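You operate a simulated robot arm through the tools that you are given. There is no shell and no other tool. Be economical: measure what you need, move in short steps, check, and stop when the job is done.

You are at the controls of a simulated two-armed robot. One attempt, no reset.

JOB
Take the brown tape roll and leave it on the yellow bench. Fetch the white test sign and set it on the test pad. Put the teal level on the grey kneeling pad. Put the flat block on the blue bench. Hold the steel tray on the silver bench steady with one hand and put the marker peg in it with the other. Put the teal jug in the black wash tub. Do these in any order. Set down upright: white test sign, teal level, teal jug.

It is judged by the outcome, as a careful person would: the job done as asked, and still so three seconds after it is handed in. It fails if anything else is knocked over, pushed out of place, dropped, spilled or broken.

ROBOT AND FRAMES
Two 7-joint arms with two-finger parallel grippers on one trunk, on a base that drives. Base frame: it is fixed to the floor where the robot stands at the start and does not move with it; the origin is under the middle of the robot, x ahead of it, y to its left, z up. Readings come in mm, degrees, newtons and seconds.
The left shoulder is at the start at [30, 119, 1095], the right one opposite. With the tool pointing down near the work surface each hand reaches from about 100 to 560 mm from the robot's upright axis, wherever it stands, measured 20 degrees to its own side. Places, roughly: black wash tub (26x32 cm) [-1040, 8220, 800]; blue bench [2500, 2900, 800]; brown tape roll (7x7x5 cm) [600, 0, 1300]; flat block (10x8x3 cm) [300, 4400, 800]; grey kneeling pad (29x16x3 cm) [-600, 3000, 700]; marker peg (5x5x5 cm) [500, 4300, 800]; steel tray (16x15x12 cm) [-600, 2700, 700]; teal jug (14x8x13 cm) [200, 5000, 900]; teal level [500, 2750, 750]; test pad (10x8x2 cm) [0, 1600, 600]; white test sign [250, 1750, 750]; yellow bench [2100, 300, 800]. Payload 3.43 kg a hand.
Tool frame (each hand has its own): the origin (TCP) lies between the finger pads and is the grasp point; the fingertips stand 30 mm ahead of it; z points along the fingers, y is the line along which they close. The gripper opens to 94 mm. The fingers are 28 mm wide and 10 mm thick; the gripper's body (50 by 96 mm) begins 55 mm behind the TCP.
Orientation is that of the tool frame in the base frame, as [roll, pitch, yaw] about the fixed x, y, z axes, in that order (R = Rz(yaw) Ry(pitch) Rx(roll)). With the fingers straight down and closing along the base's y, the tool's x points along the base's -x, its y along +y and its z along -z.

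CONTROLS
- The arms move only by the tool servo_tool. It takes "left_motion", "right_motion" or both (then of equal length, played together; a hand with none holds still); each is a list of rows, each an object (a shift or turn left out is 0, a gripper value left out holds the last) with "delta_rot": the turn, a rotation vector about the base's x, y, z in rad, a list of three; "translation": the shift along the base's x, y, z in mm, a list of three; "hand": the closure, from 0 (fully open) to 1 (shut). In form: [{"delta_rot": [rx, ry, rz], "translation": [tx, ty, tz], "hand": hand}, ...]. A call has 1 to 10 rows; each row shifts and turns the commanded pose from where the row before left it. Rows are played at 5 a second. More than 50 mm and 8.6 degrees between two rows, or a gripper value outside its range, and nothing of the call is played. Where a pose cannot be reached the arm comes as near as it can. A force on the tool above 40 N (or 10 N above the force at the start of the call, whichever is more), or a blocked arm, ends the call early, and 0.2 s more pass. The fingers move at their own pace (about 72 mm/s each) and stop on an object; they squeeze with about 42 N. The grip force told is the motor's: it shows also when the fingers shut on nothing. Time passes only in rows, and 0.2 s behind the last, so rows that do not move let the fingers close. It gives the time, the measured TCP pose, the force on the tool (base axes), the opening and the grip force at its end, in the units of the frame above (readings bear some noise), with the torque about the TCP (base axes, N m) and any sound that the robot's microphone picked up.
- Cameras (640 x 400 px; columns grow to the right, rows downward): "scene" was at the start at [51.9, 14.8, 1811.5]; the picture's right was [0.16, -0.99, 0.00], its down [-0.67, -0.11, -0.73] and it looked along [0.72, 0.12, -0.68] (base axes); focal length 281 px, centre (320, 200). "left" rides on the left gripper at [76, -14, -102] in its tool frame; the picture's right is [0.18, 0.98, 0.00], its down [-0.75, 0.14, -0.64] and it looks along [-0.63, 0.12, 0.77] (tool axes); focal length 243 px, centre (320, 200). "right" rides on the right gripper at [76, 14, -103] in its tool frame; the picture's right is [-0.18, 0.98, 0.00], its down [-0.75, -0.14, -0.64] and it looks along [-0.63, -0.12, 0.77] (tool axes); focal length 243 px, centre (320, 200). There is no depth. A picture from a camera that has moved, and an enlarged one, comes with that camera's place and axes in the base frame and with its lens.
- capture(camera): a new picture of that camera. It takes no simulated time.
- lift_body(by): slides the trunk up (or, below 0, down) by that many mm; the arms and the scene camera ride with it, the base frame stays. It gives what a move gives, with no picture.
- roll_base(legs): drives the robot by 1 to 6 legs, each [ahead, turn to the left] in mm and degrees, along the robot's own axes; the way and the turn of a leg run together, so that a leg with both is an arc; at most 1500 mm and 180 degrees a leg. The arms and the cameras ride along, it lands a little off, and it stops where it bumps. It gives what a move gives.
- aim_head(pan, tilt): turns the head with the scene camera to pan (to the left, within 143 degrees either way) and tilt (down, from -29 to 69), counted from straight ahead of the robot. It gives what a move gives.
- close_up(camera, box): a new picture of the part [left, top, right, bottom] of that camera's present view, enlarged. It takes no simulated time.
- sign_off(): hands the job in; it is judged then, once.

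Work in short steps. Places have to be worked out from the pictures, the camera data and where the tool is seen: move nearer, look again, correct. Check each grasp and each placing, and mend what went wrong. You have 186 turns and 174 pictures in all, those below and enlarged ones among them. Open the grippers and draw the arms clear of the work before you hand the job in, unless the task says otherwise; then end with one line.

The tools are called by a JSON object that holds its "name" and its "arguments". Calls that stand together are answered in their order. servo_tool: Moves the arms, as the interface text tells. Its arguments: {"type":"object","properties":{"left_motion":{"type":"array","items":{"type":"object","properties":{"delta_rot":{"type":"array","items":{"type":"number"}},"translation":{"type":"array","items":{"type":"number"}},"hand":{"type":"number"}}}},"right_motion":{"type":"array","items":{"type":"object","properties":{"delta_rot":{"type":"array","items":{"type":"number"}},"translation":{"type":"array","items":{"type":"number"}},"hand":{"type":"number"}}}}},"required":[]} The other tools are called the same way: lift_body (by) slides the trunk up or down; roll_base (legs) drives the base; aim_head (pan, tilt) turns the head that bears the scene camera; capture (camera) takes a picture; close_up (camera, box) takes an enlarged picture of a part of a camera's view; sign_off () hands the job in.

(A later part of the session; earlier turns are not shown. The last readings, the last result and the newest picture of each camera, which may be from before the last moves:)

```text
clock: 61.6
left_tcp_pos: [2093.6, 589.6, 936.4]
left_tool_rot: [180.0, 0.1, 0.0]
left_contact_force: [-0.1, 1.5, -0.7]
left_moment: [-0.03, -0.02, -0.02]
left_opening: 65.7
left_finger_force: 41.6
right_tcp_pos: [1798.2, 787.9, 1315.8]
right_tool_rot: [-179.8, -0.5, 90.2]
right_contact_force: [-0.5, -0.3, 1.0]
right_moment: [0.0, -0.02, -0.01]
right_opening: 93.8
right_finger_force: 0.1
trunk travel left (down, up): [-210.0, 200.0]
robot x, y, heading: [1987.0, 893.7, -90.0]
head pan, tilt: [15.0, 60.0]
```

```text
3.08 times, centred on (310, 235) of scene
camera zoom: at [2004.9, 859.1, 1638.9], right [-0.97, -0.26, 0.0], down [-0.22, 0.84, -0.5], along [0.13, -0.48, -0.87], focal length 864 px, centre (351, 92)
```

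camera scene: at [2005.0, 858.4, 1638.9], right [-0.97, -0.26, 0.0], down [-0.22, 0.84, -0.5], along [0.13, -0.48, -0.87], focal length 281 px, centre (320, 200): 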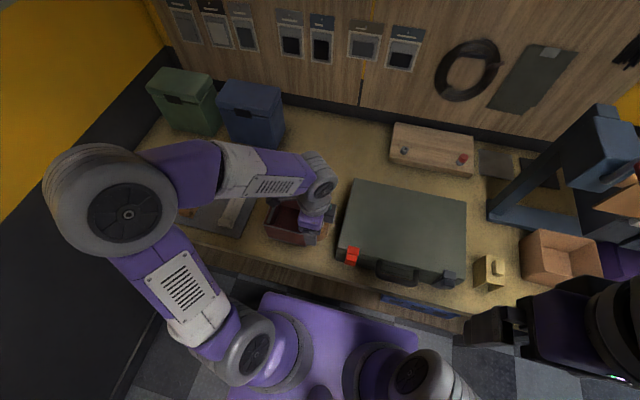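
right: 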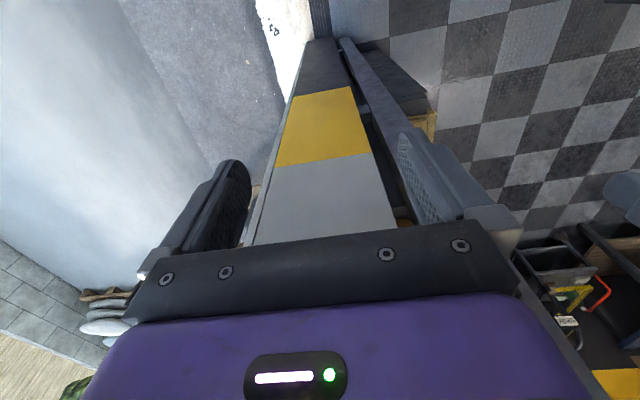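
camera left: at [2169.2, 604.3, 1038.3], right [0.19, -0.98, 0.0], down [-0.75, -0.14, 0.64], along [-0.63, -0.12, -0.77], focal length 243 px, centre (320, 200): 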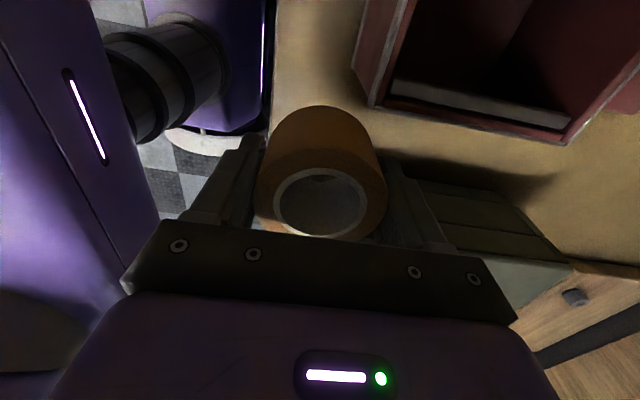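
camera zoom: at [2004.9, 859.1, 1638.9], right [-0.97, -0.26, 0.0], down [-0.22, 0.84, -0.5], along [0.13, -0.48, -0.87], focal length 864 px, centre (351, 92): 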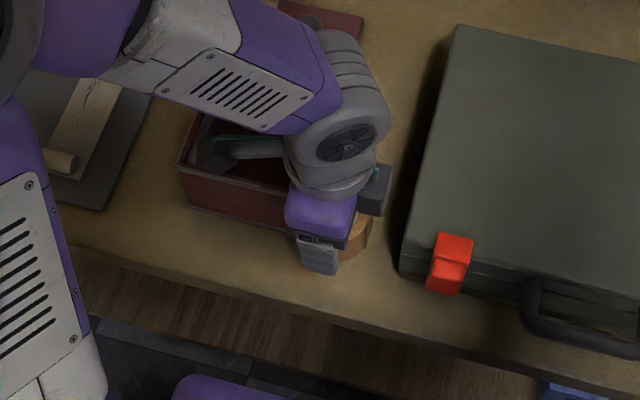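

Bench top ≈ 805, box corner ≈ [2128,565], case edge ≈ x 2029. Shift 8 mm to −x and descend until touch.

{"name": "servo_tool", "arguments": {"left_motion": [{"translation": [-8, 0, -40]}, {"translation": [0, 0, -25]}, {"translation": [0, 0, -10]}]}}

{"name": "capture", "arguments": {"camera": "left"}}

{"name": "close_up", "arguments": {"camera": "scene", "box": [250, 190, 370, 280]}}

```text
clock: 62.4
left_tcp_pos: [2084.6, 589.0, 859.0]
left_tool_rot: [-179.9, 0.1, 0.1]
left_contact_force: [0.6, 0.0, -1.4]
left_moment: [0.0, 0.02, -0.01]
left_opening: 65.8
left_finger_force: 42.0
right_tcp_pos: [1797.8, 788.1, 1316.5]
right_tool_rot: [-179.8, -0.5, 90.1]
right_contact_force: [0.1, 0.4, -0.2]
right_moment: [0.04, 0.01, 0.03]
right_opening: 93.9
right_finger_force: 0.1
trunk travel left (down, up): [-210.0, 200.0]
robot x, y, heading: [1987.9, 891.7, -89.9]
head pan, tilt: [15.0, 60.0]
```

```text
140 pictures are left
camera left: at [2161.1, 604.8, 962.2], right [0.19, -0.98, 0.0], down [-0.75, -0.14, 0.64], along [-0.63, -0.12, -0.77], focal length 243 px, centre (320, 200)
```

left: 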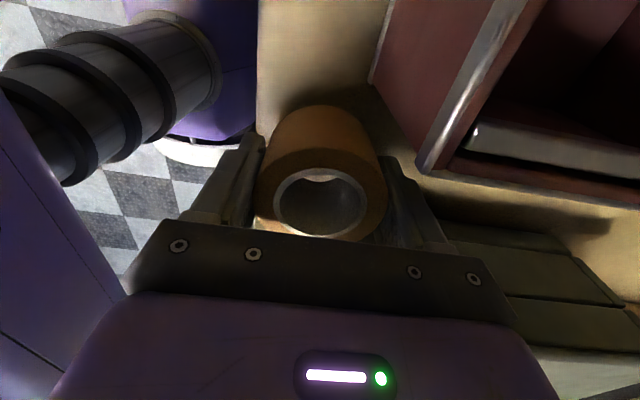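

```text
4.44 times, centred on (310, 235) of scene
camera zoom: at [2004.9, 859.0, 1638.9], right [-0.97, -0.26, 0.0], down [-0.22, 0.84, -0.5], along [0.13, -0.48, -0.87], focal length 1248 px, centre (364, 44)
```

zoom: 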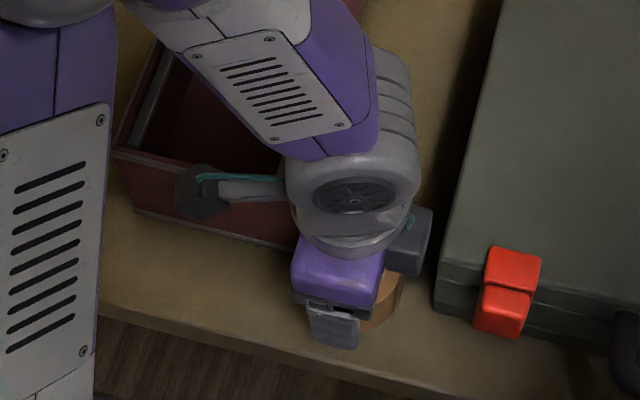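

Shift 5 mm inward and lower until contact.

{"name": "servo_tool", "arguments": {"left_motion": [{"translation": [0, -5, -4]}, {"translation": [0, 0, -4]}, {"translation": [0, 0, -3]}, {"translation": [0, 0, -2]}, {"translation": [0, 0, -2]}]}}

```text
clock: 63.6
left_tcp_pos: [2083.7, 586.0, 844.0]
left_tool_rot: [-179.9, -0.2, 0.0]
left_contact_force: [0.7, 0.5, -1.4]
left_moment: [0.01, 0.01, 0.01]
left_opening: 65.9
left_finger_force: 41.7
right_tcp_pos: [1797.7, 789.3, 1316.5]
right_tool_rot: [-179.7, -0.5, 90.2]
right_contact_force: [0.3, 0.7, 0.6]
right_moment: [0.0, 0.0, -0.01]
right_opening: 94.1
right_finger_force: 0.0
trunk travel left (down, up): [-210.0, 200.0]
robot x, y, heading: [1986.0, 891.9, -89.8]
head pan, tilt: [15.0, 60.0]
```

{"name": "servo_tool", "arguments": {"left_motion": [{"translation": [0, 0, -2]}, {"translation": [0, 0, -2]}, {"translation": [0, 0, -2]}, {"translation": [0, 0, -2]}, {"translation": [0, 0, -2]}]}}

{"name": "capture", "arguments": {"camera": "left"}}

```text
clock: 64.8
left_tcp_pos: [2085.9, 586.0, 833.1]
left_tool_rot: [180.0, -0.1, 0.1]
left_contact_force: [0.3, 0.4, -1.6]
left_moment: [-0.02, 0.03, 0.0]
left_opening: 65.6
left_finger_force: 41.7
right_tcp_pos: [1798.1, 788.2, 1315.4]
right_tool_rot: [-179.8, -0.4, 90.2]
right_contact_force: [-1.3, -0.9, 0.0]
right_moment: [0.04, -0.05, 0.0]
right_opening: 94.2
right_finger_force: 0.1
trunk travel left (down, up): [-210.0, 200.0]
robot x, y, heading: [1987.6, 890.6, -90.2]
head pan, tilt: [15.0, 60.0]
```

```text
138 pictures are left
camera left: at [2161.2, 601.0, 935.5], right [0.19, -0.98, 0.0], down [-0.75, -0.14, 0.64], along [-0.63, -0.12, -0.77], focal length 243 px, centre (320, 200)
```

left: 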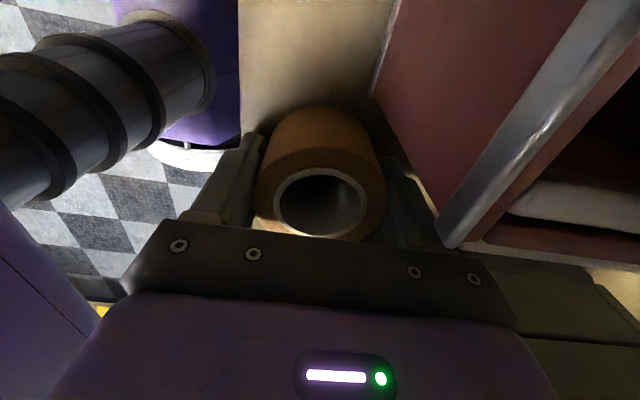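

No contact yet; keep lowering in small steps.

{"name": "servo_tool", "arguments": {"left_motion": [{"translation": [-1, 0, -2]}, {"translation": [-1, 0, -2]}, {"translation": [-1, 0, -2]}, {"translation": [0, 0, -2]}, {"translation": [0, 0, -2]}]}}

```text
clock: 65.5
left_tcp_pos: [2085.8, 586.8, 831.6]
left_tool_rot: [179.8, -0.2, 0.3]
left_contact_force: [5.1, 5.2, 23.6]
left_moment: [0.22, 0.47, -0.07]
left_opening: 65.7
left_finger_force: 42.4
right_tcp_pos: [1797.9, 788.8, 1316.6]
right_tool_rot: [-179.8, -0.3, 90.2]
right_contact_force: [-0.6, 0.1, 0.1]
right_moment: [0.02, 0.0, -0.02]
right_opening: 94.0
right_finger_force: 0.0
trunk travel left (down, up): [-210.0, 200.0]
robot x, y, heading: [1988.5, 892.8, -90.2]
head pan, tilt: [15.0, 60.0]
stopped in row 3 (left hand): the force on the tool passed its limit at 42 N (the readings are from after the stop); the commanded pose is now the measured one
```

Contact at z≈831. Check that it's the bench and then release.

{"name": "close_up", "arguments": {"camera": "scene", "box": [270, 200, 370, 270]}}

{"name": "servo_tool", "arguments": {"left_motion": [{"hand": 0.12}, {"hand": 0.12}, {"hand": 0.12}, {"translation": [0, 0, 10]}]}}

{"name": "capture", "arguments": {"camera": "left"}}

```text
5.71 times, centred on (320, 235) of scene
camera zoom: at [2005.2, 861.7, 1639.1], right [-0.97, -0.26, 0.0], down [-0.22, 0.84, -0.5], along [0.13, -0.48, -0.87], focal length 1605 px, centre (320, 0)
```

zoom: 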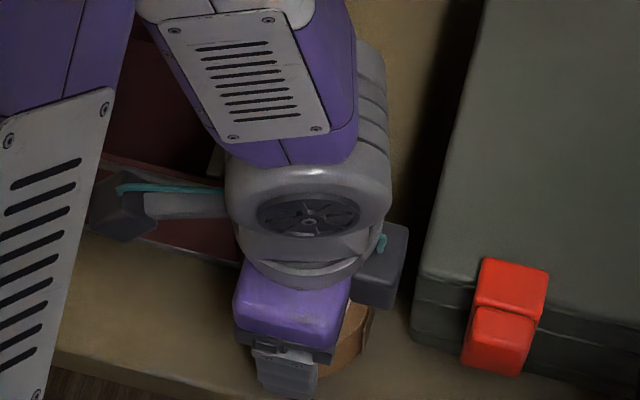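

```text
clock: 66.5
left_tcp_pos: [2084.7, 586.9, 840.6]
left_tool_rot: [179.8, -0.2, 0.2]
left_contact_force: [0.6, 0.7, 0.1]
left_moment: [-0.03, 0.01, -0.03]
left_opening: 82.6
left_finger_force: 0.1
right_tcp_pos: [1799.6, 788.7, 1317.1]
right_tool_rot: [-179.7, -0.4, 90.1]
right_contact_force: [0.2, 0.5, -0.5]
right_moment: [0.01, -0.01, 0.02]
right_opening: 94.1
right_finger_force: 0.2
trunk travel left (down, up): [-210.0, 200.0]
robot x, y, heading: [1988.0, 890.4, -89.9]
head pan, tilt: [15.0, 60.0]
```

```text
136 pictures are left
camera left: at [2160.1, 601.9, 943.4], right [0.19, -0.98, 0.0], down [-0.75, -0.14, 0.64], along [-0.63, -0.12, -0.77], focal length 243 px, centre (320, 200)
```

left: 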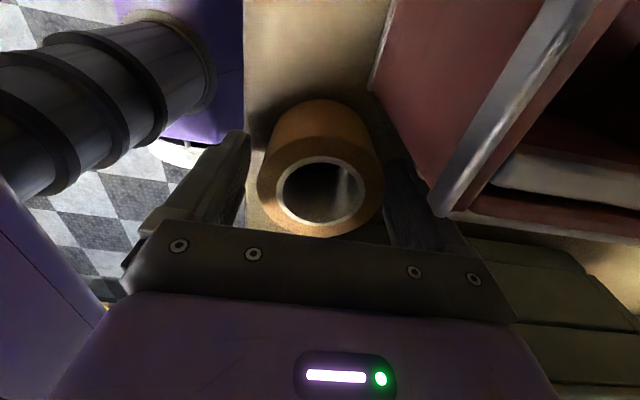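

The roll is standing on the bench. Lift the hand straight up, clear of it, and check.

{"name": "servo_tool", "arguments": {"left_motion": [{"translation": [0, 0, 30]}, {"translation": [0, 0, 45], "hand": 0}, {"translation": [0, 0, 45]}, {"translation": [0, 0, 45]}, {"translation": [0, 0, 45]}, {"translation": [40, 0, 30]}, {"translation": [40, 0, 30]}, {"translation": [40, 0, 30]}]}}

{"name": "capture", "arguments": {"camera": "scene"}}

```text
clock: 68.2
left_tcp_pos: [2204.7, 588.8, 1137.4]
left_tool_rot: [179.9, -0.1, 0.1]
left_contact_force: [-0.1, -0.6, 0.6]
left_moment: [-0.01, 0.01, -0.03]
left_opening: 94.0
left_finger_force: 0.2
right_tcp_pos: [1799.2, 789.5, 1316.8]
right_tool_rot: [-179.7, -0.4, 90.2]
right_contact_force: [0.3, 0.0, -1.2]
right_moment: [-0.01, 0.01, -0.02]
right_opening: 93.9
right_finger_force: 0.0
trunk travel left (down, up): [-210.0, 200.0]
robot x, y, heading: [1988.6, 890.9, -90.0]
head pan, tilt: [15.0, 60.0]
```

```text
135 pictures are left
camera scene: at [2006.1, 860.1, 1638.9], right [-0.97, -0.26, 0.0], down [-0.22, 0.84, -0.5], along [0.13, -0.48, -0.87], focal length 281 px, centre (320, 200)
```

scene: 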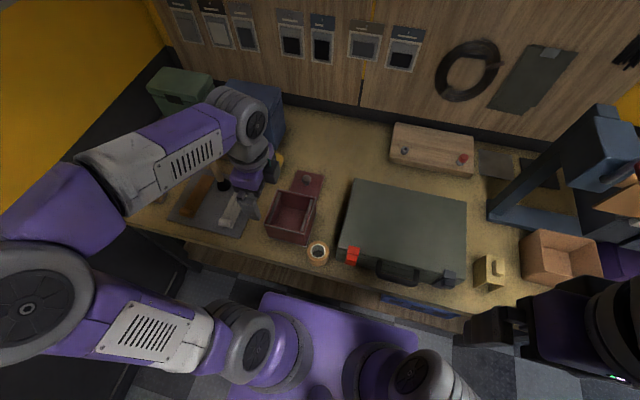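

Tape roll placed. Now drive back toward the green bench near [200,1600] for the test sign.

{"name": "roll_base", "arguments": {"legs": [[-120, 0], [0, -100], [1450, 0], [250, -30]]}}

{"name": "aim_head", "arguments": {"pan": -20, "tilt": 35}}

{"name": "capture", "arguments": {"camera": "scene"}}

```text
clock: 79.8
left_tcp_pos: [336.6, 1213.0, 1137.9]
left_tool_rot: [179.9, -0.1, -103.9]
left_contact_force: [0.2, 0.9, -0.2]
left_moment: [-0.01, 0.0, 0.01]
left_opening: 94.1
left_finger_force: 0.1
right_tcp_pos: [632.7, 1558.9, 1315.6]
right_tool_rot: [-179.8, -0.4, -13.8]
right_contact_force: [0.2, 0.0, 0.6]
right_moment: [-0.01, 0.0, 0.03]
right_opening: 94.1
right_finger_force: 0.1
trunk travel left (down, up): [-210.0, 200.0]
robot x, y, heading: [685.3, 1354.0, 166.1]
head pan, tilt: [15.0, 60.0]
stopped in leg 3: the robot was blocked; the commanded pose is now the measured one
```

```text
clock: 80.8
left_tcp_pos: [339.5, 1212.1, 1136.1]
left_tool_rot: [179.9, -0.2, -103.9]
left_contact_force: [0.3, 0.0, 0.4]
left_moment: [0.0, 0.01, 0.01]
left_opening: 93.9
left_finger_force: 0.0
right_tcp_pos: [633.5, 1559.0, 1315.4]
right_tool_rot: [-179.8, -0.4, -13.7]
right_contact_force: [0.2, 0.4, -0.2]
right_moment: [-0.02, 0.01, -0.03]
right_opening: 94.0
right_finger_force: 0.1
trunk travel left (down, up): [-210.0, 200.0]
robot x, y, heading: [687.0, 1349.3, 165.7]
head pan, tilt: [-20.0, 35.0]
```

```text
134 pictures are left
camera scene: at [643.4, 1392.8, 1673.2], right [0.56, 0.83, 0.0], down [0.48, -0.32, -0.82], along [-0.68, 0.46, -0.57], focal length 281 px, centre (320, 200)
```

scene: 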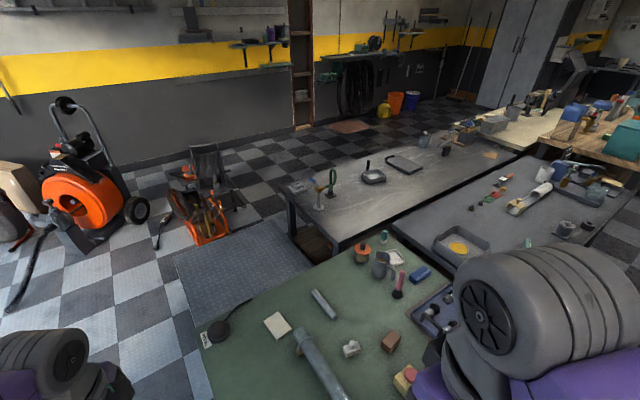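

Base bumped near the green bench. Zoom on the green bench to identify sign and pad, and check nothing was displaced.

{"name": "close_up", "arguments": {"camera": "scene", "box": [180, 220, 460, 400]}}

{"name": "roll_base", "arguments": {"legs": [[-150, 0]]}}

{"name": "aim_head", "arguments": {"pan": -15, "tilt": 60}}

{"name": "capture", "arguments": {"camera": "scene"}}

```text
2.22 times, centred on (320, 310) of scene
camera zoom: at [643.4, 1392.8, 1673.2], right [0.56, 0.83, 0.0], down [0.48, -0.32, -0.82], along [-0.68, 0.46, -0.57], focal length 624 px, centre (320, -44)
```

zoom: 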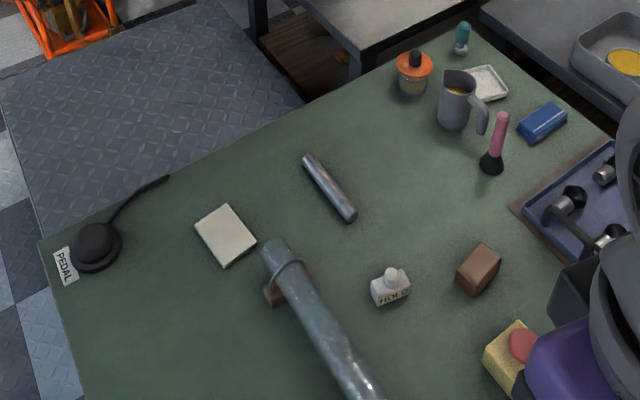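

```text
clock: 82.1
left_tcp_pos: [483.7, 1176.8, 1137.0]
left_tool_rot: [179.8, -0.1, -103.8]
left_contact_force: [0.1, -0.7, 0.1]
left_moment: [0.01, -0.01, 0.0]
left_opening: 94.3
left_finger_force: 0.1
right_tcp_pos: [778.7, 1523.8, 1315.4]
right_tool_rot: [-179.8, -0.4, -13.9]
right_contact_force: [-0.3, -0.5, 0.6]
right_moment: [0.04, 0.05, 0.0]
right_opening: 93.8
right_finger_force: 0.0
trunk travel left (down, up): [-210.0, 200.0]
robot x, y, heading: [833.9, 1315.3, 166.1]
head pan, tilt: [-20.0, 35.0]
```

```text
clock: 83.0
left_tcp_pos: [484.7, 1176.6, 1137.4]
left_tool_rot: [179.8, -0.3, -104.0]
left_contact_force: [-0.7, -0.9, -0.2]
left_moment: [0.02, 0.0, 0.02]
left_opening: 93.9
left_finger_force: 0.0
right_tcp_pos: [778.2, 1522.7, 1315.9]
right_tool_rot: [-179.8, -0.4, -13.9]
right_contact_force: [0.5, 0.3, -0.7]
right_moment: [-0.03, 0.04, 0.03]
right_opening: 94.1
right_finger_force: 0.0
trunk travel left (down, up): [-210.0, 200.0]
robot x, y, heading: [829.8, 1315.0, 165.8]
head pan, tilt: [-15.0, 60.0]
```

```text
132 pictures are left
camera scene: at [803.3, 1339.6, 1638.9], right [0.49, 0.87, 0.0], down [0.76, -0.42, -0.5], along [-0.44, 0.24, -0.87], focal length 281 px, centre (320, 200)
```

scene: 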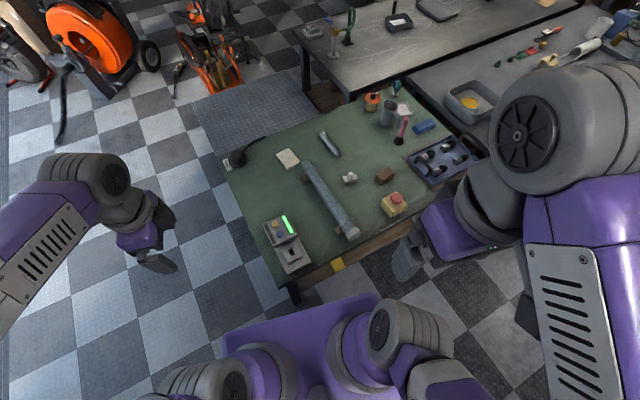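

I think the small white item is the sign, the white square the test pad. Zoom to read.

{"name": "close_up", "arguments": {"camera": "scene", "box": [220, 120, 400, 232]}}

```text
3.56 times, centred on (310, 176) of scene
camera zoom: at [803.3, 1339.6, 1638.9], right [0.49, 0.87, 0.0], down [0.76, -0.42, -0.5], along [-0.44, 0.24, -0.87], focal length 998 px, centre (356, 285)
```

zoom: 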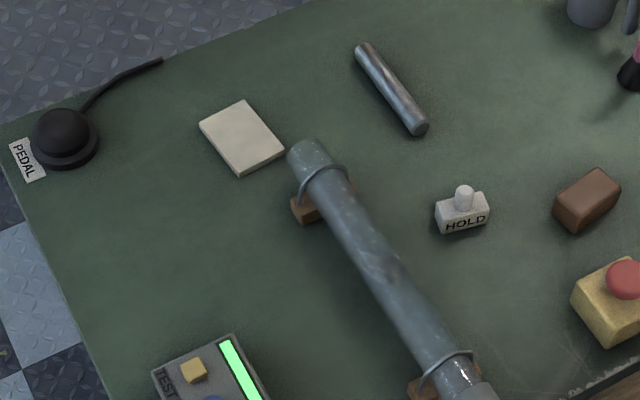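

The HOLD sign is at about [336,1722] and the pad at [124,1563]; bench front edge y≈1350. I'll stand in front near [200,1130] facing +y.

{"name": "roll_base", "arguments": {"legs": [[0, 34], [660, 0], [0, -110]]}}

{"name": "aim_head", "arguments": {"pan": 0, "tilt": 55}}

{"name": "capture", "arguments": {"camera": "scene"}}

```text
clock: 86.0
left_tcp_pos: [528.2, 982.1, 1136.3]
left_tool_rot: [179.8, 0.0, -71.8]
left_contact_force: [1.1, 1.1, 0.1]
left_moment: [0.02, -0.02, 0.05]
left_opening: 93.9
left_finger_force: 0.0
right_tcp_pos: [593.8, 1430.0, 1316.0]
right_tool_rot: [-179.8, -0.4, 18.5]
right_contact_force: [0.1, 0.1, 0.8]
right_moment: [0.02, 0.04, -0.01]
right_opening: 94.0
right_finger_force: 0.2
trunk travel left (down, up): [-210.0, 200.0]
robot x, y, heading: [752.8, 1281.8, -162.2]
head pan, tilt: [-15.0, 60.0]
stopped in leg 2: the robot was blocked; the commanded pose is now the measured one
```

```text
clock: 86.8
left_tcp_pos: [528.2, 984.1, 1135.9]
left_tool_rot: [180.0, -0.1, -71.8]
left_contact_force: [-0.3, -0.2, -0.1]
left_moment: [0.02, -0.02, -0.01]
left_opening: 94.2
left_finger_force: 0.1
right_tcp_pos: [594.8, 1431.8, 1316.1]
right_tool_rot: [-179.9, -0.4, 18.4]
right_contact_force: [0.2, -0.2, -0.3]
right_moment: [-0.04, -0.01, -0.03]
right_opening: 94.3
right_finger_force: 0.0
trunk travel left (down, up): [-210.0, 200.0]
robot x, y, heading: [753.9, 1281.8, -161.9]
head pan, tilt: [0.0, 55.0]
```

```text
130 pictures are left
camera scene: at [712.0, 1271.4, 1644.9], right [-0.31, 0.95, 0.0], down [0.78, 0.25, -0.57], along [-0.55, -0.18, -0.82], focal length 281 px, centre (320, 200)
```

scene: 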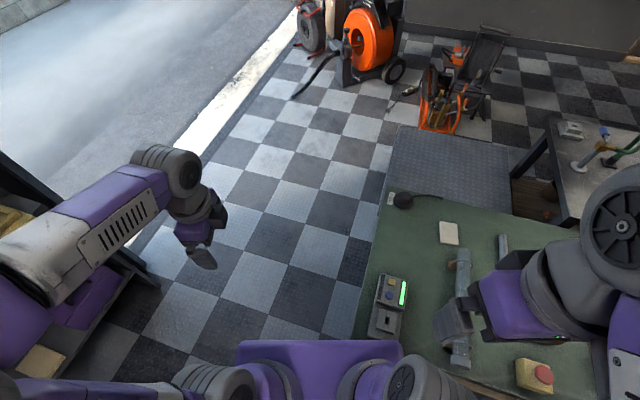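

Blocked by the bench leg. Back off a bit, swing wide via y≈1030.

{"name": "roll_base", "arguments": {"legs": [[-80, 0], [0, 60], [300, 0], [0, -78], [570, 0], [0, -90]]}}

{"name": "capture", "arguments": {"camera": "scene"}}

```text
clock: 102.1
left_tcp_pos: [-32.2, 1329.0, 1136.6]
left_tool_rot: [179.9, -0.2, 179.2]
left_contact_force: [0.2, 0.5, 0.0]
left_moment: [-0.04, -0.02, -0.02]
left_opening: 94.2
left_finger_force: 0.1
right_tcp_pos: [368.3, 1122.0, 1316.2]
right_tool_rot: [-179.7, -0.4, -90.4]
right_contact_force: [-0.2, 0.2, -0.6]
right_moment: [0.03, -0.02, 0.04]
right_opening: 93.9
right_finger_force: 0.0
trunk travel left (down, up): [-210.0, 200.0]
robot x, y, heading: [178.2, 1023.4, 89.1]
head pan, tilt: [0.0, 55.0]
```

```text
129 pictures are left
camera scene: at [178.4, 1063.9, 1644.9], right [1.0, -0.02, 0.0], down [-0.01, -0.82, -0.57], along [0.01, 0.57, -0.82], focal length 281 px, centre (320, 200)
```

scene: 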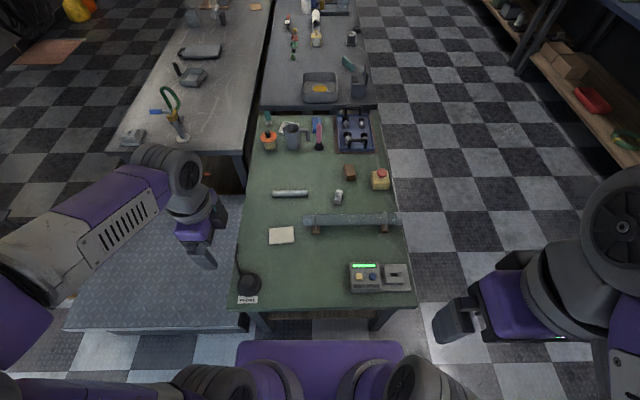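

Good view. Zoom on sign and pad; then creep forward.

{"name": "close_up", "arguments": {"camera": "scene", "box": [250, 170, 410, 270]}}

{"name": "roll_base", "arguments": {"legs": [[100, 0]]}}

{"name": "aim_head", "arguments": {"pan": 0, "tilt": 60}}

{"name": "close_up", "arguments": {"camera": "scene", "box": [240, 120, 400, 220]}}

```text
4.00 times, centred on (330, 220) of scene
camera zoom: at [178.4, 1063.9, 1644.9], right [1.0, -0.02, 0.0], down [-0.01, -0.82, -0.57], along [0.01, 0.57, -0.82], focal length 1123 px, centre (280, 120)
```

zoom: 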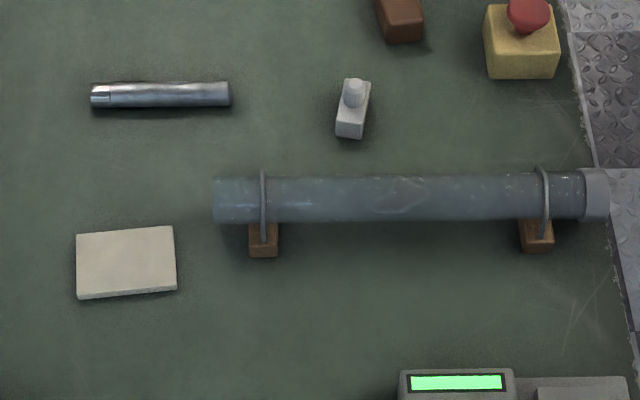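

```text
clock: 103.2
left_tcp_pos: [-32.8, 1428.8, 1136.9]
left_tool_rot: [179.9, -0.1, 179.3]
left_contact_force: [-0.7, -0.3, 0.1]
left_moment: [-0.01, 0.0, 0.01]
left_opening: 94.0
left_finger_force: 0.0
right_tcp_pos: [370.8, 1222.4, 1317.1]
right_tool_rot: [-179.8, -0.5, -90.3]
right_contact_force: [-0.3, 0.6, 0.1]
right_moment: [-0.05, 0.02, 0.01]
right_opening: 94.0
right_finger_force: 0.0
trunk travel left (down, up): [-210.0, 200.0]
robot x, y, heading: [180.3, 1122.3, 89.1]
head pan, tilt: [0.0, 55.0]
```

```text
clock: 103.9
left_tcp_pos: [-32.5, 1430.0, 1136.6]
left_tool_rot: [179.9, -0.1, 179.3]
left_contact_force: [0.9, 0.7, 0.6]
left_moment: [0.02, -0.01, 0.0]
left_opening: 93.9
left_finger_force: 0.0
right_tcp_pos: [370.1, 1221.8, 1316.2]
right_tool_rot: [-179.9, -0.4, -90.4]
right_contact_force: [0.3, -0.3, -0.5]
right_moment: [-0.01, -0.03, 0.02]
right_opening: 94.0
right_finger_force: 0.1
trunk travel left (down, up): [-210.0, 200.0]
robot x, y, heading: [173.5, 1121.6, 89.2]
head pan, tilt: [0.0, 60.0]
```

```text
4.00 times, centred on (320, 170) of scene
camera zoom: at [179.8, 1157.7, 1638.9], right [1.0, -0.01, 0.0], down [-0.01, -0.87, -0.5], along [0.01, 0.5, -0.87], focal length 1123 px, centre (320, 320)
```

zoom: 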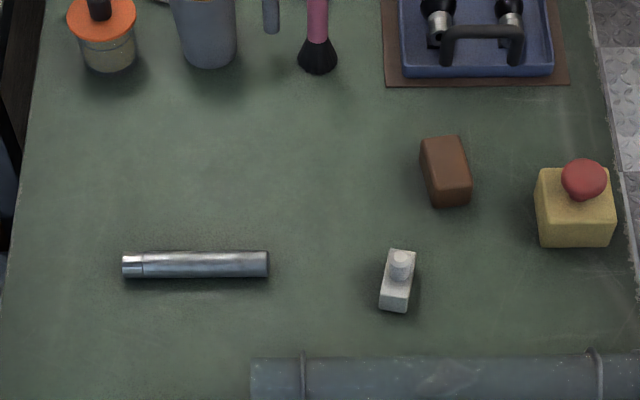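

Triangulation gives bench top z≈600, sign centre ≈ [272,1790] (long axis 13° off y), pad ≈ [30,1613]. Drive forward ~110 and lower the trunk.

{"name": "roll_base", "arguments": {"legs": [[115, 0]]}}

{"name": "lift_body", "arguments": {"by": -150}}

{"name": "servo_tool", "arguments": {"right_motion": [{"translation": [-20, 40, 0], "delta_rot": [0, 0, -0.12]}, {"translation": [-20, 45, 0], "delta_rot": [0, 0, -0.11]}, {"translation": [-20, 45, 0]}, {"translation": [-20, 45, 0]}, {"translation": [-10, 45, -20]}, {"translation": [-5, 45, -40]}, {"translation": [0, 45, -45]}, {"translation": [0, 40, -45]}]}}

{"name": "capture", "arguments": {"camera": "scene"}}

```text
clock: 104.9
left_tcp_pos: [-33.7, 1472.7, 1136.3]
left_tool_rot: [179.9, -0.2, -180.0]
left_contact_force: [-0.5, -0.2, 0.7]
left_moment: [0.01, 0.01, -0.01]
left_opening: 93.8
left_finger_force: 0.0
right_tcp_pos: [372.7, 1271.6, 1314.2]
right_tool_rot: [-179.9, -0.6, -89.6]
right_contact_force: [0.0, 0.2, 0.8]
right_moment: [0.01, -0.03, 0.02]
right_opening: 94.1
right_finger_force: 0.1
trunk travel left (down, up): [-210.0, 200.0]
robot x, y, heading: [180.5, 1164.8, 89.8]
head pan, tilt: [0.0, 60.0]
stopped in leg 1: the robot was blocked; the commanded pose is now the measured one
```

```text
clock: 106.7
left_tcp_pos: [-33.5, 1473.1, 986.4]
left_tool_rot: [180.0, -0.1, -179.9]
left_contact_force: [0.2, 0.5, 0.2]
left_moment: [0.02, -0.03, 0.0]
left_opening: 94.1
left_finger_force: 0.1
right_tcp_pos: [373.1, 1269.5, 1165.0]
right_tool_rot: [-179.9, -0.3, -89.6]
right_contact_force: [0.2, -0.8, -0.6]
right_moment: [0.03, -0.02, -0.02]
right_opening: 93.9
right_finger_force: 0.1
trunk travel left (down, up): [-60.0, 350.0]
robot x, y, heading: [187.3, 1169.7, 90.1]
head pan, tilt: [0.0, 60.0]
```

```text
refused: row 5 steps farther than a row can; nothing moved
```

```text
126 pictures are left
camera scene: at [182.3, 1203.9, 1489.0], right [1.0, 0.0, 0.0], down [0.0, -0.87, -0.5], along [0.0, 0.5, -0.87], focal length 281 px, centre (320, 200)
```

scene: 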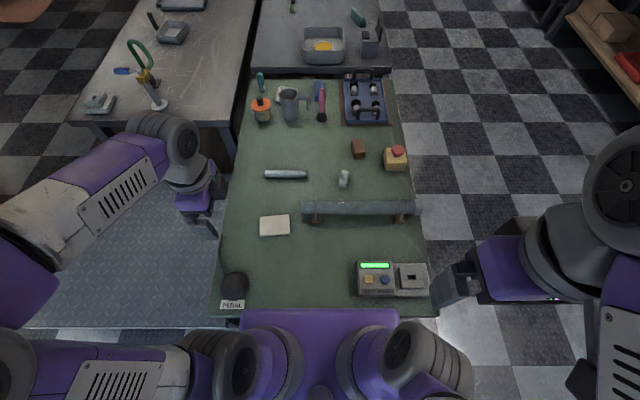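

Sign is too far from the front; go around to the bench's right side (x≈740), facing −x.

{"name": "roll_base", "arguments": {"legs": [[-150, 0], [0, -90], [590, 0], [0, 90], [740, 0], [0, 90]]}}

{"name": "capture", "arguments": {"camera": "scene"}}

```text
clock: 119.9
left_tcp_pos: [550.4, 1472.3, 985.8]
left_tool_rot: [179.9, -0.1, 179.6]
left_contact_force: [0.1, 0.0, -0.1]
left_moment: [0.07, 0.0, 0.01]
left_opening: 93.9
left_finger_force: 0.1
right_tcp_pos: [955.9, 1269.3, 1165.0]
right_tool_rot: [-180.0, -0.5, -89.9]
right_contact_force: [0.1, 0.3, 0.2]
right_moment: [0.02, -0.07, 0.03]
right_opening: 93.8
right_finger_force: 0.0
trunk travel left (down, up): [-60.0, 350.0]
robot x, y, heading: [765.4, 1159.6, 89.7]
head pan, tilt: [0.0, 60.0]
stopped in leg 5: the robot was blocked; the commanded pose is now the measured one
```

```text
125 pictures are left
camera scene: at [765.5, 1201.2, 1489.0], right [1.0, -0.01, 0.0], down [0.0, -0.87, -0.5], along [0.0, 0.5, -0.87], focal length 281 px, centre (320, 200)
```

scene: 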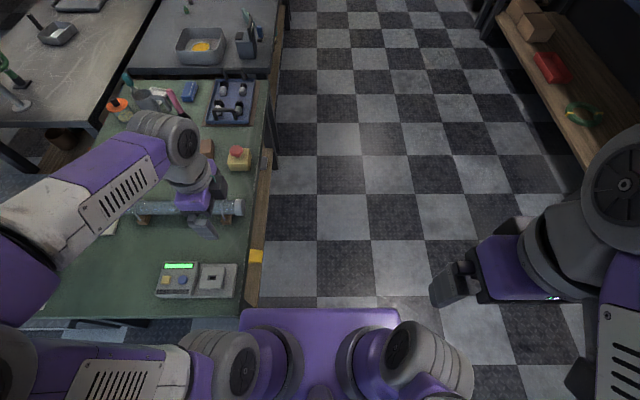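

Blocked by the bench's corner on the left. Shift further right and continue.

{"name": "roll_base", "arguments": {"legs": [[-100, 0], [0, -45], [150, 0], [0, 45], [800, 0], [0, 90]]}}

{"name": "capture", "arguments": {"camera": "scene"}}

```text
clock: 133.8
left_tcp_pos: [564.5, 1764.8, 985.0]
left_tool_rot: [-180.0, -0.3, -91.7]
left_contact_force: [-0.6, -0.1, 0.3]
left_moment: [0.0, -0.01, 0.01]
left_opening: 94.1
left_finger_force: 0.1
right_tcp_pos: [779.4, 2165.1, 1164.8]
right_tool_rot: [-180.0, -0.5, -1.4]
right_contact_force: [0.5, 0.2, 0.7]
right_moment: [-0.02, 0.01, 0.0]
right_opening: 94.0
right_finger_force: 0.0
trunk travel left (down, up): [-60.0, 350.0]
robot x, y, heading: [880.7, 1974.1, 178.1]
head pan, tilt: [0.0, 60.0]
```

```text
124 pictures are left
camera scene: at [842.4, 1974.6, 1488.9], right [0.03, 1.0, 0.0], down [0.87, -0.03, -0.5], along [-0.5, 0.02, -0.87], focal length 281 px, centre (320, 200)
```

scene: 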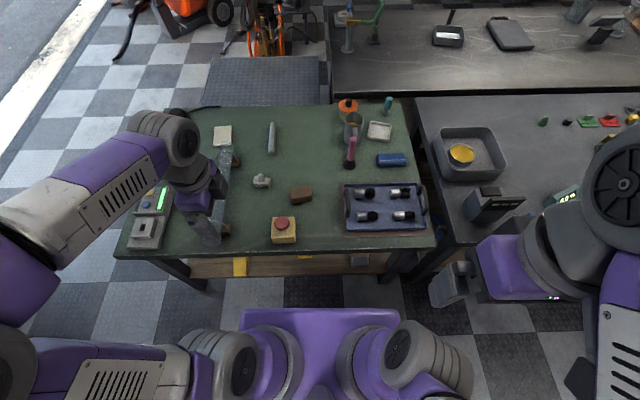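

I'll use the left hand from here. Drive 120 forward and put the left hand above the sign at ~z 800.

{"name": "roll_base", "arguments": {"legs": [[120, 0]]}}

{"name": "servo_tool", "arguments": {"left_motion": [{"translation": [-40, 5, -25], "delta_rot": [0, 0, -0.1]}, {"translation": [-40, 5, -25], "delta_rot": [0, 0, -0.1]}, {"translation": [-40, 5, -25]}, {"translation": [-40, 0, -25]}]}}

{"name": "capture", "arguments": {"camera": "left"}}

```text
clock: 135.1
left_tcp_pos: [447.1, 1768.8, 985.1]
left_tool_rot: [-179.9, -0.2, -91.7]
left_contact_force: [-0.2, -0.4, -0.3]
left_moment: [-0.01, -0.03, -0.02]
left_opening: 94.2
left_finger_force: 0.2
right_tcp_pos: [660.7, 2169.0, 1165.0]
right_tool_rot: [-180.0, -0.8, -1.4]
right_contact_force: [-0.3, 0.3, -1.1]
right_moment: [0.0, -0.04, 0.01]
right_opening: 94.0
right_finger_force: 0.0
trunk travel left (down, up): [-60.0, 350.0]
robot x, y, heading: [760.5, 1970.5, 178.0]
head pan, tilt: [0.0, 60.0]
```

```text
clock: 136.1
left_tcp_pos: [286.3, 1783.7, 886.4]
left_tool_rot: [-179.9, -0.2, -103.3]
left_contact_force: [0.3, -0.6, -0.3]
left_moment: [-0.03, -0.03, 0.01]
left_opening: 94.2
left_finger_force: 0.1
right_tcp_pos: [660.8, 2169.3, 1164.8]
right_tool_rot: [-180.0, -0.7, -1.3]
right_contact_force: [-0.8, -0.1, 0.5]
right_moment: [0.02, -0.03, 0.0]
right_opening: 93.9
right_finger_force: 0.1
trunk travel left (down, up): [-60.0, 350.0]
robot x, y, heading: [763.4, 1974.4, 178.0]
head pan, tilt: [0.0, 60.0]
```

```text
123 pictures are left
camera left: at [282.3, 1706.2, 988.3], right [-1.0, 0.05, 0.0], down [0.04, 0.77, 0.64], along [0.03, 0.64, -0.77], focal length 243 px, centre (320, 200)
```

left: 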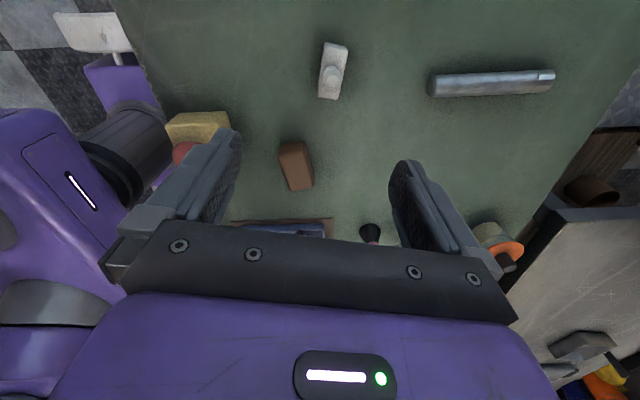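

Sign centre ≈ [269,1783], axis 16° off y. Align and descend to z≈720, then check.

{"name": "servo_tool", "arguments": {"left_motion": [{"translation": [-17, 0, -35], "delta_rot": [0, 0, -0.055]}, {"translation": [0, 0, -45]}, {"translation": [0, 0, -45]}, {"translation": [0, 0, -40]}]}}

{"name": "capture", "arguments": {"camera": "left"}}

```text
clock: 137.1
left_tcp_pos: [267.9, 1785.1, 719.8]
left_tool_rot: [-180.0, -0.2, -106.5]
left_contact_force: [-0.4, 0.1, 0.6]
left_moment: [0.0, 0.01, 0.0]
left_opening: 94.0
left_finger_force: 0.1
right_tcp_pos: [661.3, 2167.9, 1165.1]
right_tool_rot: [-180.0, -0.8, -1.4]
right_contact_force: [0.2, -0.3, 0.2]
right_moment: [-0.02, 0.01, -0.02]
right_opening: 94.0
right_finger_force: 0.1
trunk travel left (down, up): [-60.0, 350.0]
robot x, y, heading: [758.1, 1977.4, 178.1]
head pan, tilt: [0.0, 60.0]
```

```text
122 pictures are left
camera left: at [261.0, 1709.1, 822.2], right [-0.99, 0.1, 0.0], down [0.08, 0.76, 0.64], along [0.06, 0.64, -0.77], focal length 243 px, centre (320, 200)
```

left: 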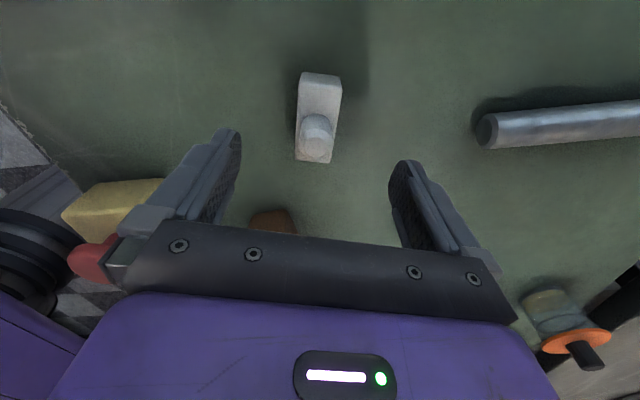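

Aligned (knob ≈ [269,1778]). Descend to z 638 and close gently.

{"name": "servo_tool", "arguments": {"left_motion": [{"translation": [1, -4, -40]}, {"translation": [0, 0, -30]}, {"translation": [0, 0, -12]}, {"hand": 1}, {"hand": 1}, {"hand": 1}, {"hand": 1}, {"hand": 1}]}}

{"name": "capture", "arguments": {"camera": "left"}}

```text
clock: 137.8
left_tcp_pos: [268.4, 1782.1, 649.0]
left_tool_rot: [179.9, -0.3, -106.5]
left_contact_force: [9.0, 0.7, 20.0]
left_moment: [-0.01, -1.32, -0.04]
left_opening: 93.9
left_finger_force: 0.1
right_tcp_pos: [662.1, 2169.5, 1165.7]
right_tool_rot: [179.9, -0.5, -1.3]
right_contact_force: [-0.7, 0.1, -0.1]
right_moment: [-0.02, -0.01, 0.0]
right_opening: 93.9
right_finger_force: 0.1
trunk travel left (down, up): [-60.0, 350.0]
robot x, y, heading: [762.4, 1977.9, 177.8]
head pan, tilt: [0.0, 60.0]
stopped in row 3 (left hand): the force on the tool passed its limit at 54 N (the readings are from after the stop); the commanded pose is now the measured one
```

```text
121 pictures are left
camera left: at [261.0, 1705.8, 752.6], right [-0.99, 0.1, 0.0], down [0.08, 0.77, 0.64], along [0.06, 0.64, -0.77], focal length 243 px, centre (320, 200)
```

left: 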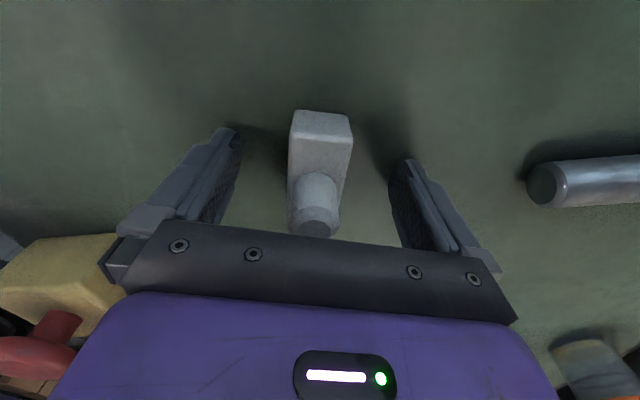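

Fingertips touched the bench (top ≈ 618). Raise 4 mm and close.

{"name": "servo_tool", "arguments": {"left_motion": [{"translation": [0, -4, 4]}, {"hand": 1}, {"hand": 1}, {"hand": 1}, {"hand": 1}, {"hand": 1}]}}

{"name": "capture", "arguments": {"camera": "left"}}

```text
clock: 139.2
left_tcp_pos: [267.2, 1777.4, 652.0]
left_tool_rot: [179.8, -0.2, -106.3]
left_contact_force: [-0.6, -0.1, -0.6]
left_moment: [-0.01, 0.0, 0.0]
left_opening: 33.5
left_finger_force: 42.2
right_tcp_pos: [661.0, 2167.5, 1164.6]
right_tool_rot: [180.0, -0.5, -1.5]
right_contact_force: [0.2, -0.9, 0.3]
right_moment: [0.0, 0.02, -0.01]
right_opening: 94.1
right_finger_force: 0.0
trunk travel left (down, up): [-60.0, 350.0]
robot x, y, heading: [762.2, 1976.1, 178.5]
head pan, tilt: [0.0, 60.0]
```

```text
120 pictures are left
camera left: at [260.3, 1701.0, 754.5], right [-0.99, 0.1, 0.0], down [0.08, 0.77, 0.64], along [0.06, 0.64, -0.77], focal length 243 px, centre (320, 200)
```

left: 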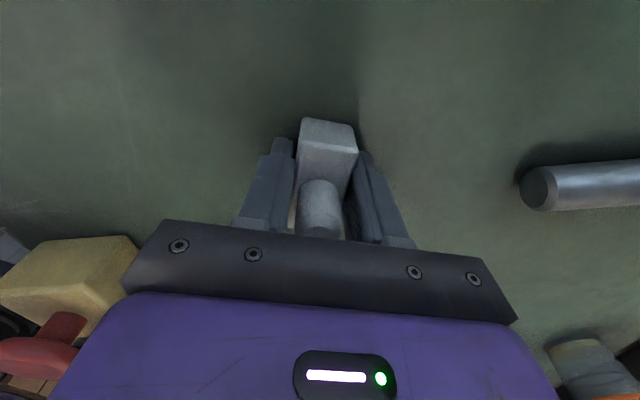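

Gripped. Lift, retract, and drive around to the front.

{"name": "servo_tool", "arguments": {"left_motion": [{"translation": [0, 0, 45], "hand": 1}, {"translation": [0, 0, 45]}, {"translation": [0, 0, 45]}, {"translation": [0, 0, 45]}, {"translation": [20, 0, 45]}, {"translation": [35, 0, 30]}, {"translation": [45, 0, 10]}, {"translation": [45, 0, 0]}, {"translation": [40, 0, 0]}]}}

{"name": "roll_base", "arguments": {"legs": [[-130, 0], [0, 91], [930, 0], [0, -90], [650, 0], [0, -90]]}}

{"name": "aim_head", "arguments": {"pan": 0, "tilt": 60}}

{"name": "capture", "arguments": {"camera": "scene"}}

```text
clock: 141.2
left_tcp_pos: [453.6, 1782.7, 922.2]
left_tool_rot: [179.6, -0.2, -106.4]
left_contact_force: [0.1, 0.1, -0.3]
left_moment: [0.0, 0.01, 0.02]
left_opening: 33.3
left_finger_force: 42.0
right_tcp_pos: [662.6, 2168.0, 1164.0]
right_tool_rot: [179.9, -0.6, -1.4]
right_contact_force: [-0.4, 0.8, 0.5]
right_moment: [0.0, -0.01, 0.0]
right_opening: 94.1
right_finger_force: 0.2
trunk travel left (down, up): [-60.0, 350.0]
robot x, y, heading: [760.5, 1975.9, 178.3]
head pan, tilt: [0.0, 60.0]
```

```text
clock: 161.7
left_tcp_pos: [-5.6, 1364.3, 921.9]
left_tool_rot: [179.8, -0.2, 162.3]
left_contact_force: [-0.9, 0.6, -0.6]
left_moment: [-0.04, 0.03, 0.0]
left_opening: 33.3
left_finger_force: 41.6
right_tcp_pos: [374.1, 1146.9, 1164.6]
right_tool_rot: [179.9, -0.6, -92.8]
right_contact_force: [-0.5, -0.3, -0.1]
right_moment: [0.0, -0.03, -0.02]
right_opening: 94.1
right_finger_force: 0.1
trunk travel left (down, up): [-60.0, 350.0]
robot x, y, heading: [177.9, 1049.8, 87.0]
head pan, tilt: [0.0, 60.0]
```

```text
clock: 162.3
left_tcp_pos: [-6.0, 1364.0, 920.9]
left_tool_rot: [179.8, -0.3, 162.2]
left_contact_force: [0.2, -0.1, -0.8]
left_moment: [0.01, 0.01, 0.0]
left_opening: 33.5
left_finger_force: 42.2
right_tcp_pos: [375.5, 1146.1, 1165.4]
right_tool_rot: [-179.9, -0.7, -92.7]
right_contact_force: [0.3, -0.6, 0.1]
right_moment: [-0.05, 0.0, 0.01]
right_opening: 94.1
right_finger_force: 0.0
trunk travel left (down, up): [-60.0, 350.0]
robot x, y, heading: [186.0, 1054.3, 86.8]
head pan, tilt: [0.0, 60.0]
```

```text
119 pictures are left
camera scene: at [181.9, 1089.7, 1488.9], right [1.0, -0.05, 0.0], down [-0.05, -0.86, -0.5], along [0.03, 0.5, -0.87], focal length 281 px, centre (320, 200)
```

scene: 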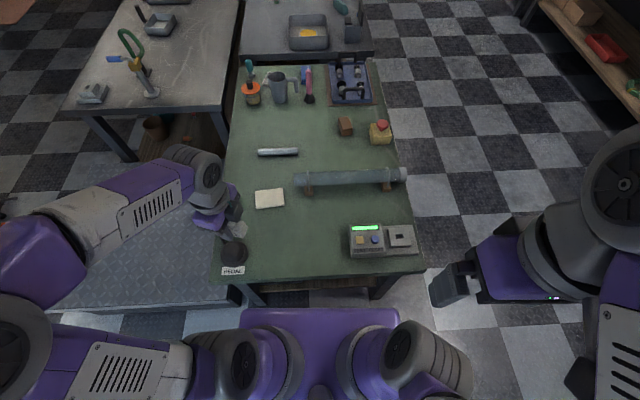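

Pad at ≈[34,1596]. Move forward 90, bring the hand above the pad aligned with x.

{"name": "roll_base", "arguments": {"legs": [[90, 0]]}}

{"name": "servo_tool", "arguments": {"left_motion": [{"translation": [10, 40, 0], "delta_rot": [0, 0, 0.1]}, {"translation": [10, 40, -10], "delta_rot": [0, 0, 0.1]}, {"translation": [10, 40, -20], "delta_rot": [0, 0, 0.11]}, {"translation": [5, 21, -40]}, {"translation": [0, 0, -40]}]}}

{"name": "capture", "arguments": {"camera": "left"}}

```text
clock: 163.4
left_tcp_pos: [-1.8, 1457.3, 920.1]
left_tool_rot: [179.7, -0.2, 162.3]
left_contact_force: [0.5, 0.6, -0.5]
left_moment: [0.0, 0.0, 0.01]
left_opening: 33.6
left_finger_force: 42.3
right_tcp_pos: [380.0, 1239.7, 1165.1]
right_tool_rot: [179.9, -0.7, -92.6]
right_contact_force: [0.7, 0.4, 0.4]
right_moment: [-0.04, 0.03, 0.03]
right_opening: 93.7
right_finger_force: 0.0
trunk travel left (down, up): [-60.0, 350.0]
robot x, y, heading: [185.4, 1140.8, 87.4]
head pan, tilt: [0.0, 60.0]
```

```text
clock: 164.6
left_tcp_pos: [33.4, 1594.6, 808.9]
left_tool_rot: [179.8, -0.3, -179.9]
left_contact_force: [0.2, 0.4, -0.7]
left_moment: [0.0, 0.0, 0.01]
left_opening: 33.2
left_finger_force: 42.6
right_tcp_pos: [380.0, 1239.3, 1164.8]
right_tool_rot: [-179.9, -0.7, -92.5]
right_contact_force: [-0.5, 0.2, 0.0]
right_moment: [-0.01, 0.02, 0.03]
right_opening: 93.9
right_finger_force: 0.1
trunk travel left (down, up): [-60.0, 350.0]
robot x, y, heading: [183.9, 1141.1, 87.0]
head pan, tilt: [0.0, 60.0]
```

```text
118 pictures are left
camera left: at [-41.3, 1581.4, 911.2], right [-0.19, 0.98, 0.0], down [0.76, 0.14, 0.64], along [0.63, 0.12, -0.77], focal length 243 px, centre (320, 200)
```

left: 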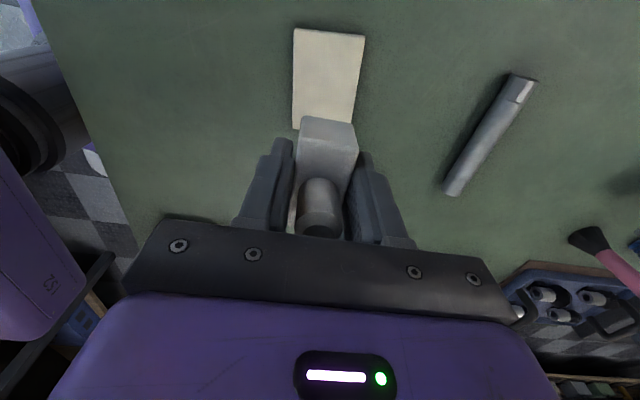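

Aligned over pad centre [32,1596]. Descend to 680, then slow until contact.

{"name": "servo_tool", "arguments": {"left_motion": [{"translation": [-3, 1, -45]}, {"translation": [0, 0, -45]}, {"translation": [0, 0, -35]}, {"translation": [0, 0, -4]}, {"translation": [0, 0, -3]}, {"translation": [0, 0, -2]}, {"translation": [0, 0, -2]}]}}

{"name": "capture", "arguments": {"camera": "left"}}

{"name": "close_up", "arguments": {"camera": "scene", "box": [200, 130, 340, 240]}}

```text
clock: 166.2
left_tcp_pos: [29.7, 1597.1, 676.5]
left_tool_rot: [179.8, -0.3, -180.0]
left_contact_force: [0.1, 0.5, -1.0]
left_moment: [0.0, 0.01, 0.0]
left_opening: 33.4
left_finger_force: 42.4
right_tcp_pos: [379.6, 1237.5, 1166.0]
right_tool_rot: [-180.0, -0.7, -92.6]
right_contact_force: [-0.2, 0.2, -0.1]
right_moment: [0.02, 0.0, -0.04]
right_opening: 94.2
right_finger_force: 0.0
trunk travel left (down, up): [-60.0, 350.0]
robot x, y, heading: [182.8, 1140.7, 87.0]
head pan, tilt: [0.0, 60.0]
```

```text
117 pictures are left
camera left: at [-45.2, 1582.7, 778.3], right [-0.19, 0.98, 0.0], down [0.76, 0.14, 0.64], along [0.63, 0.12, -0.77], focal length 243 px, centre (320, 200)
```

left: 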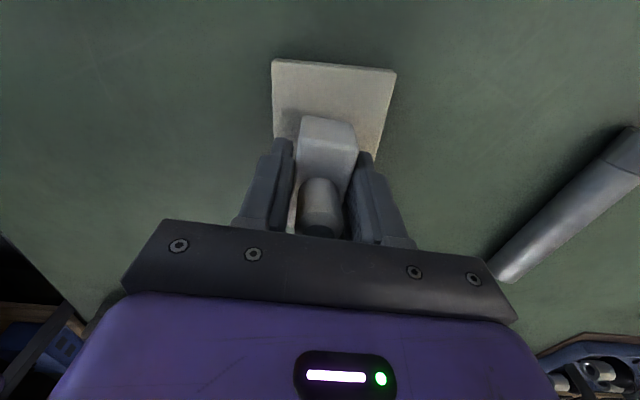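

```text
3.64 times, centred on (270, 185) of scene
camera zoom: at [186.7, 1181.0, 1488.9], right [1.0, -0.05, 0.0], down [-0.05, -0.86, -0.5], along [0.03, 0.5, -0.87], focal length 1021 px, centre (502, 254)
```

zoom: 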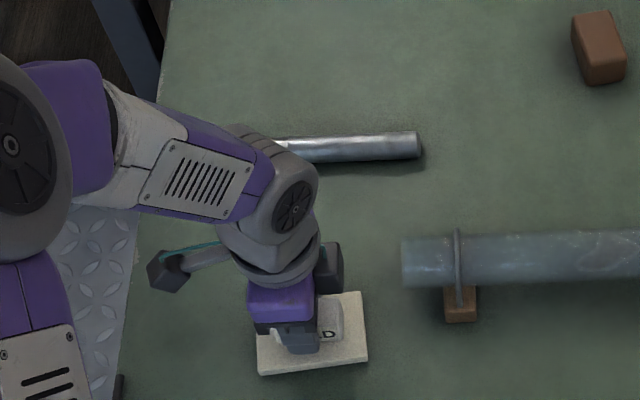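

Centred. Lower the last few mm until contact.

{"name": "servo_tool", "arguments": {"left_motion": [{"translation": [0, 0, -2]}, {"translation": [0, 0, -2]}, {"translation": [0, 0, -2]}, {"translation": [0, 0, -2]}, {"translation": [0, 0, -2]}]}}

```text
clock: 167.4
left_tcp_pos: [30.3, 1597.0, 664.6]
left_tool_rot: [179.8, -0.2, -179.9]
left_contact_force: [-0.1, -0.2, -1.0]
left_moment: [0.0, 0.02, 0.0]
left_opening: 33.6
left_finger_force: 41.8
right_tcp_pos: [379.4, 1238.2, 1166.0]
right_tool_rot: [180.0, -0.6, -92.6]
right_contact_force: [0.3, -0.6, 0.7]
right_moment: [0.01, 0.0, 0.0]
right_opening: 94.0
right_finger_force: 0.2
trunk travel left (down, up): [-60.0, 350.0]
robot x, y, heading: [185.6, 1143.5, 87.1]
head pan, tilt: [0.0, 60.0]
```

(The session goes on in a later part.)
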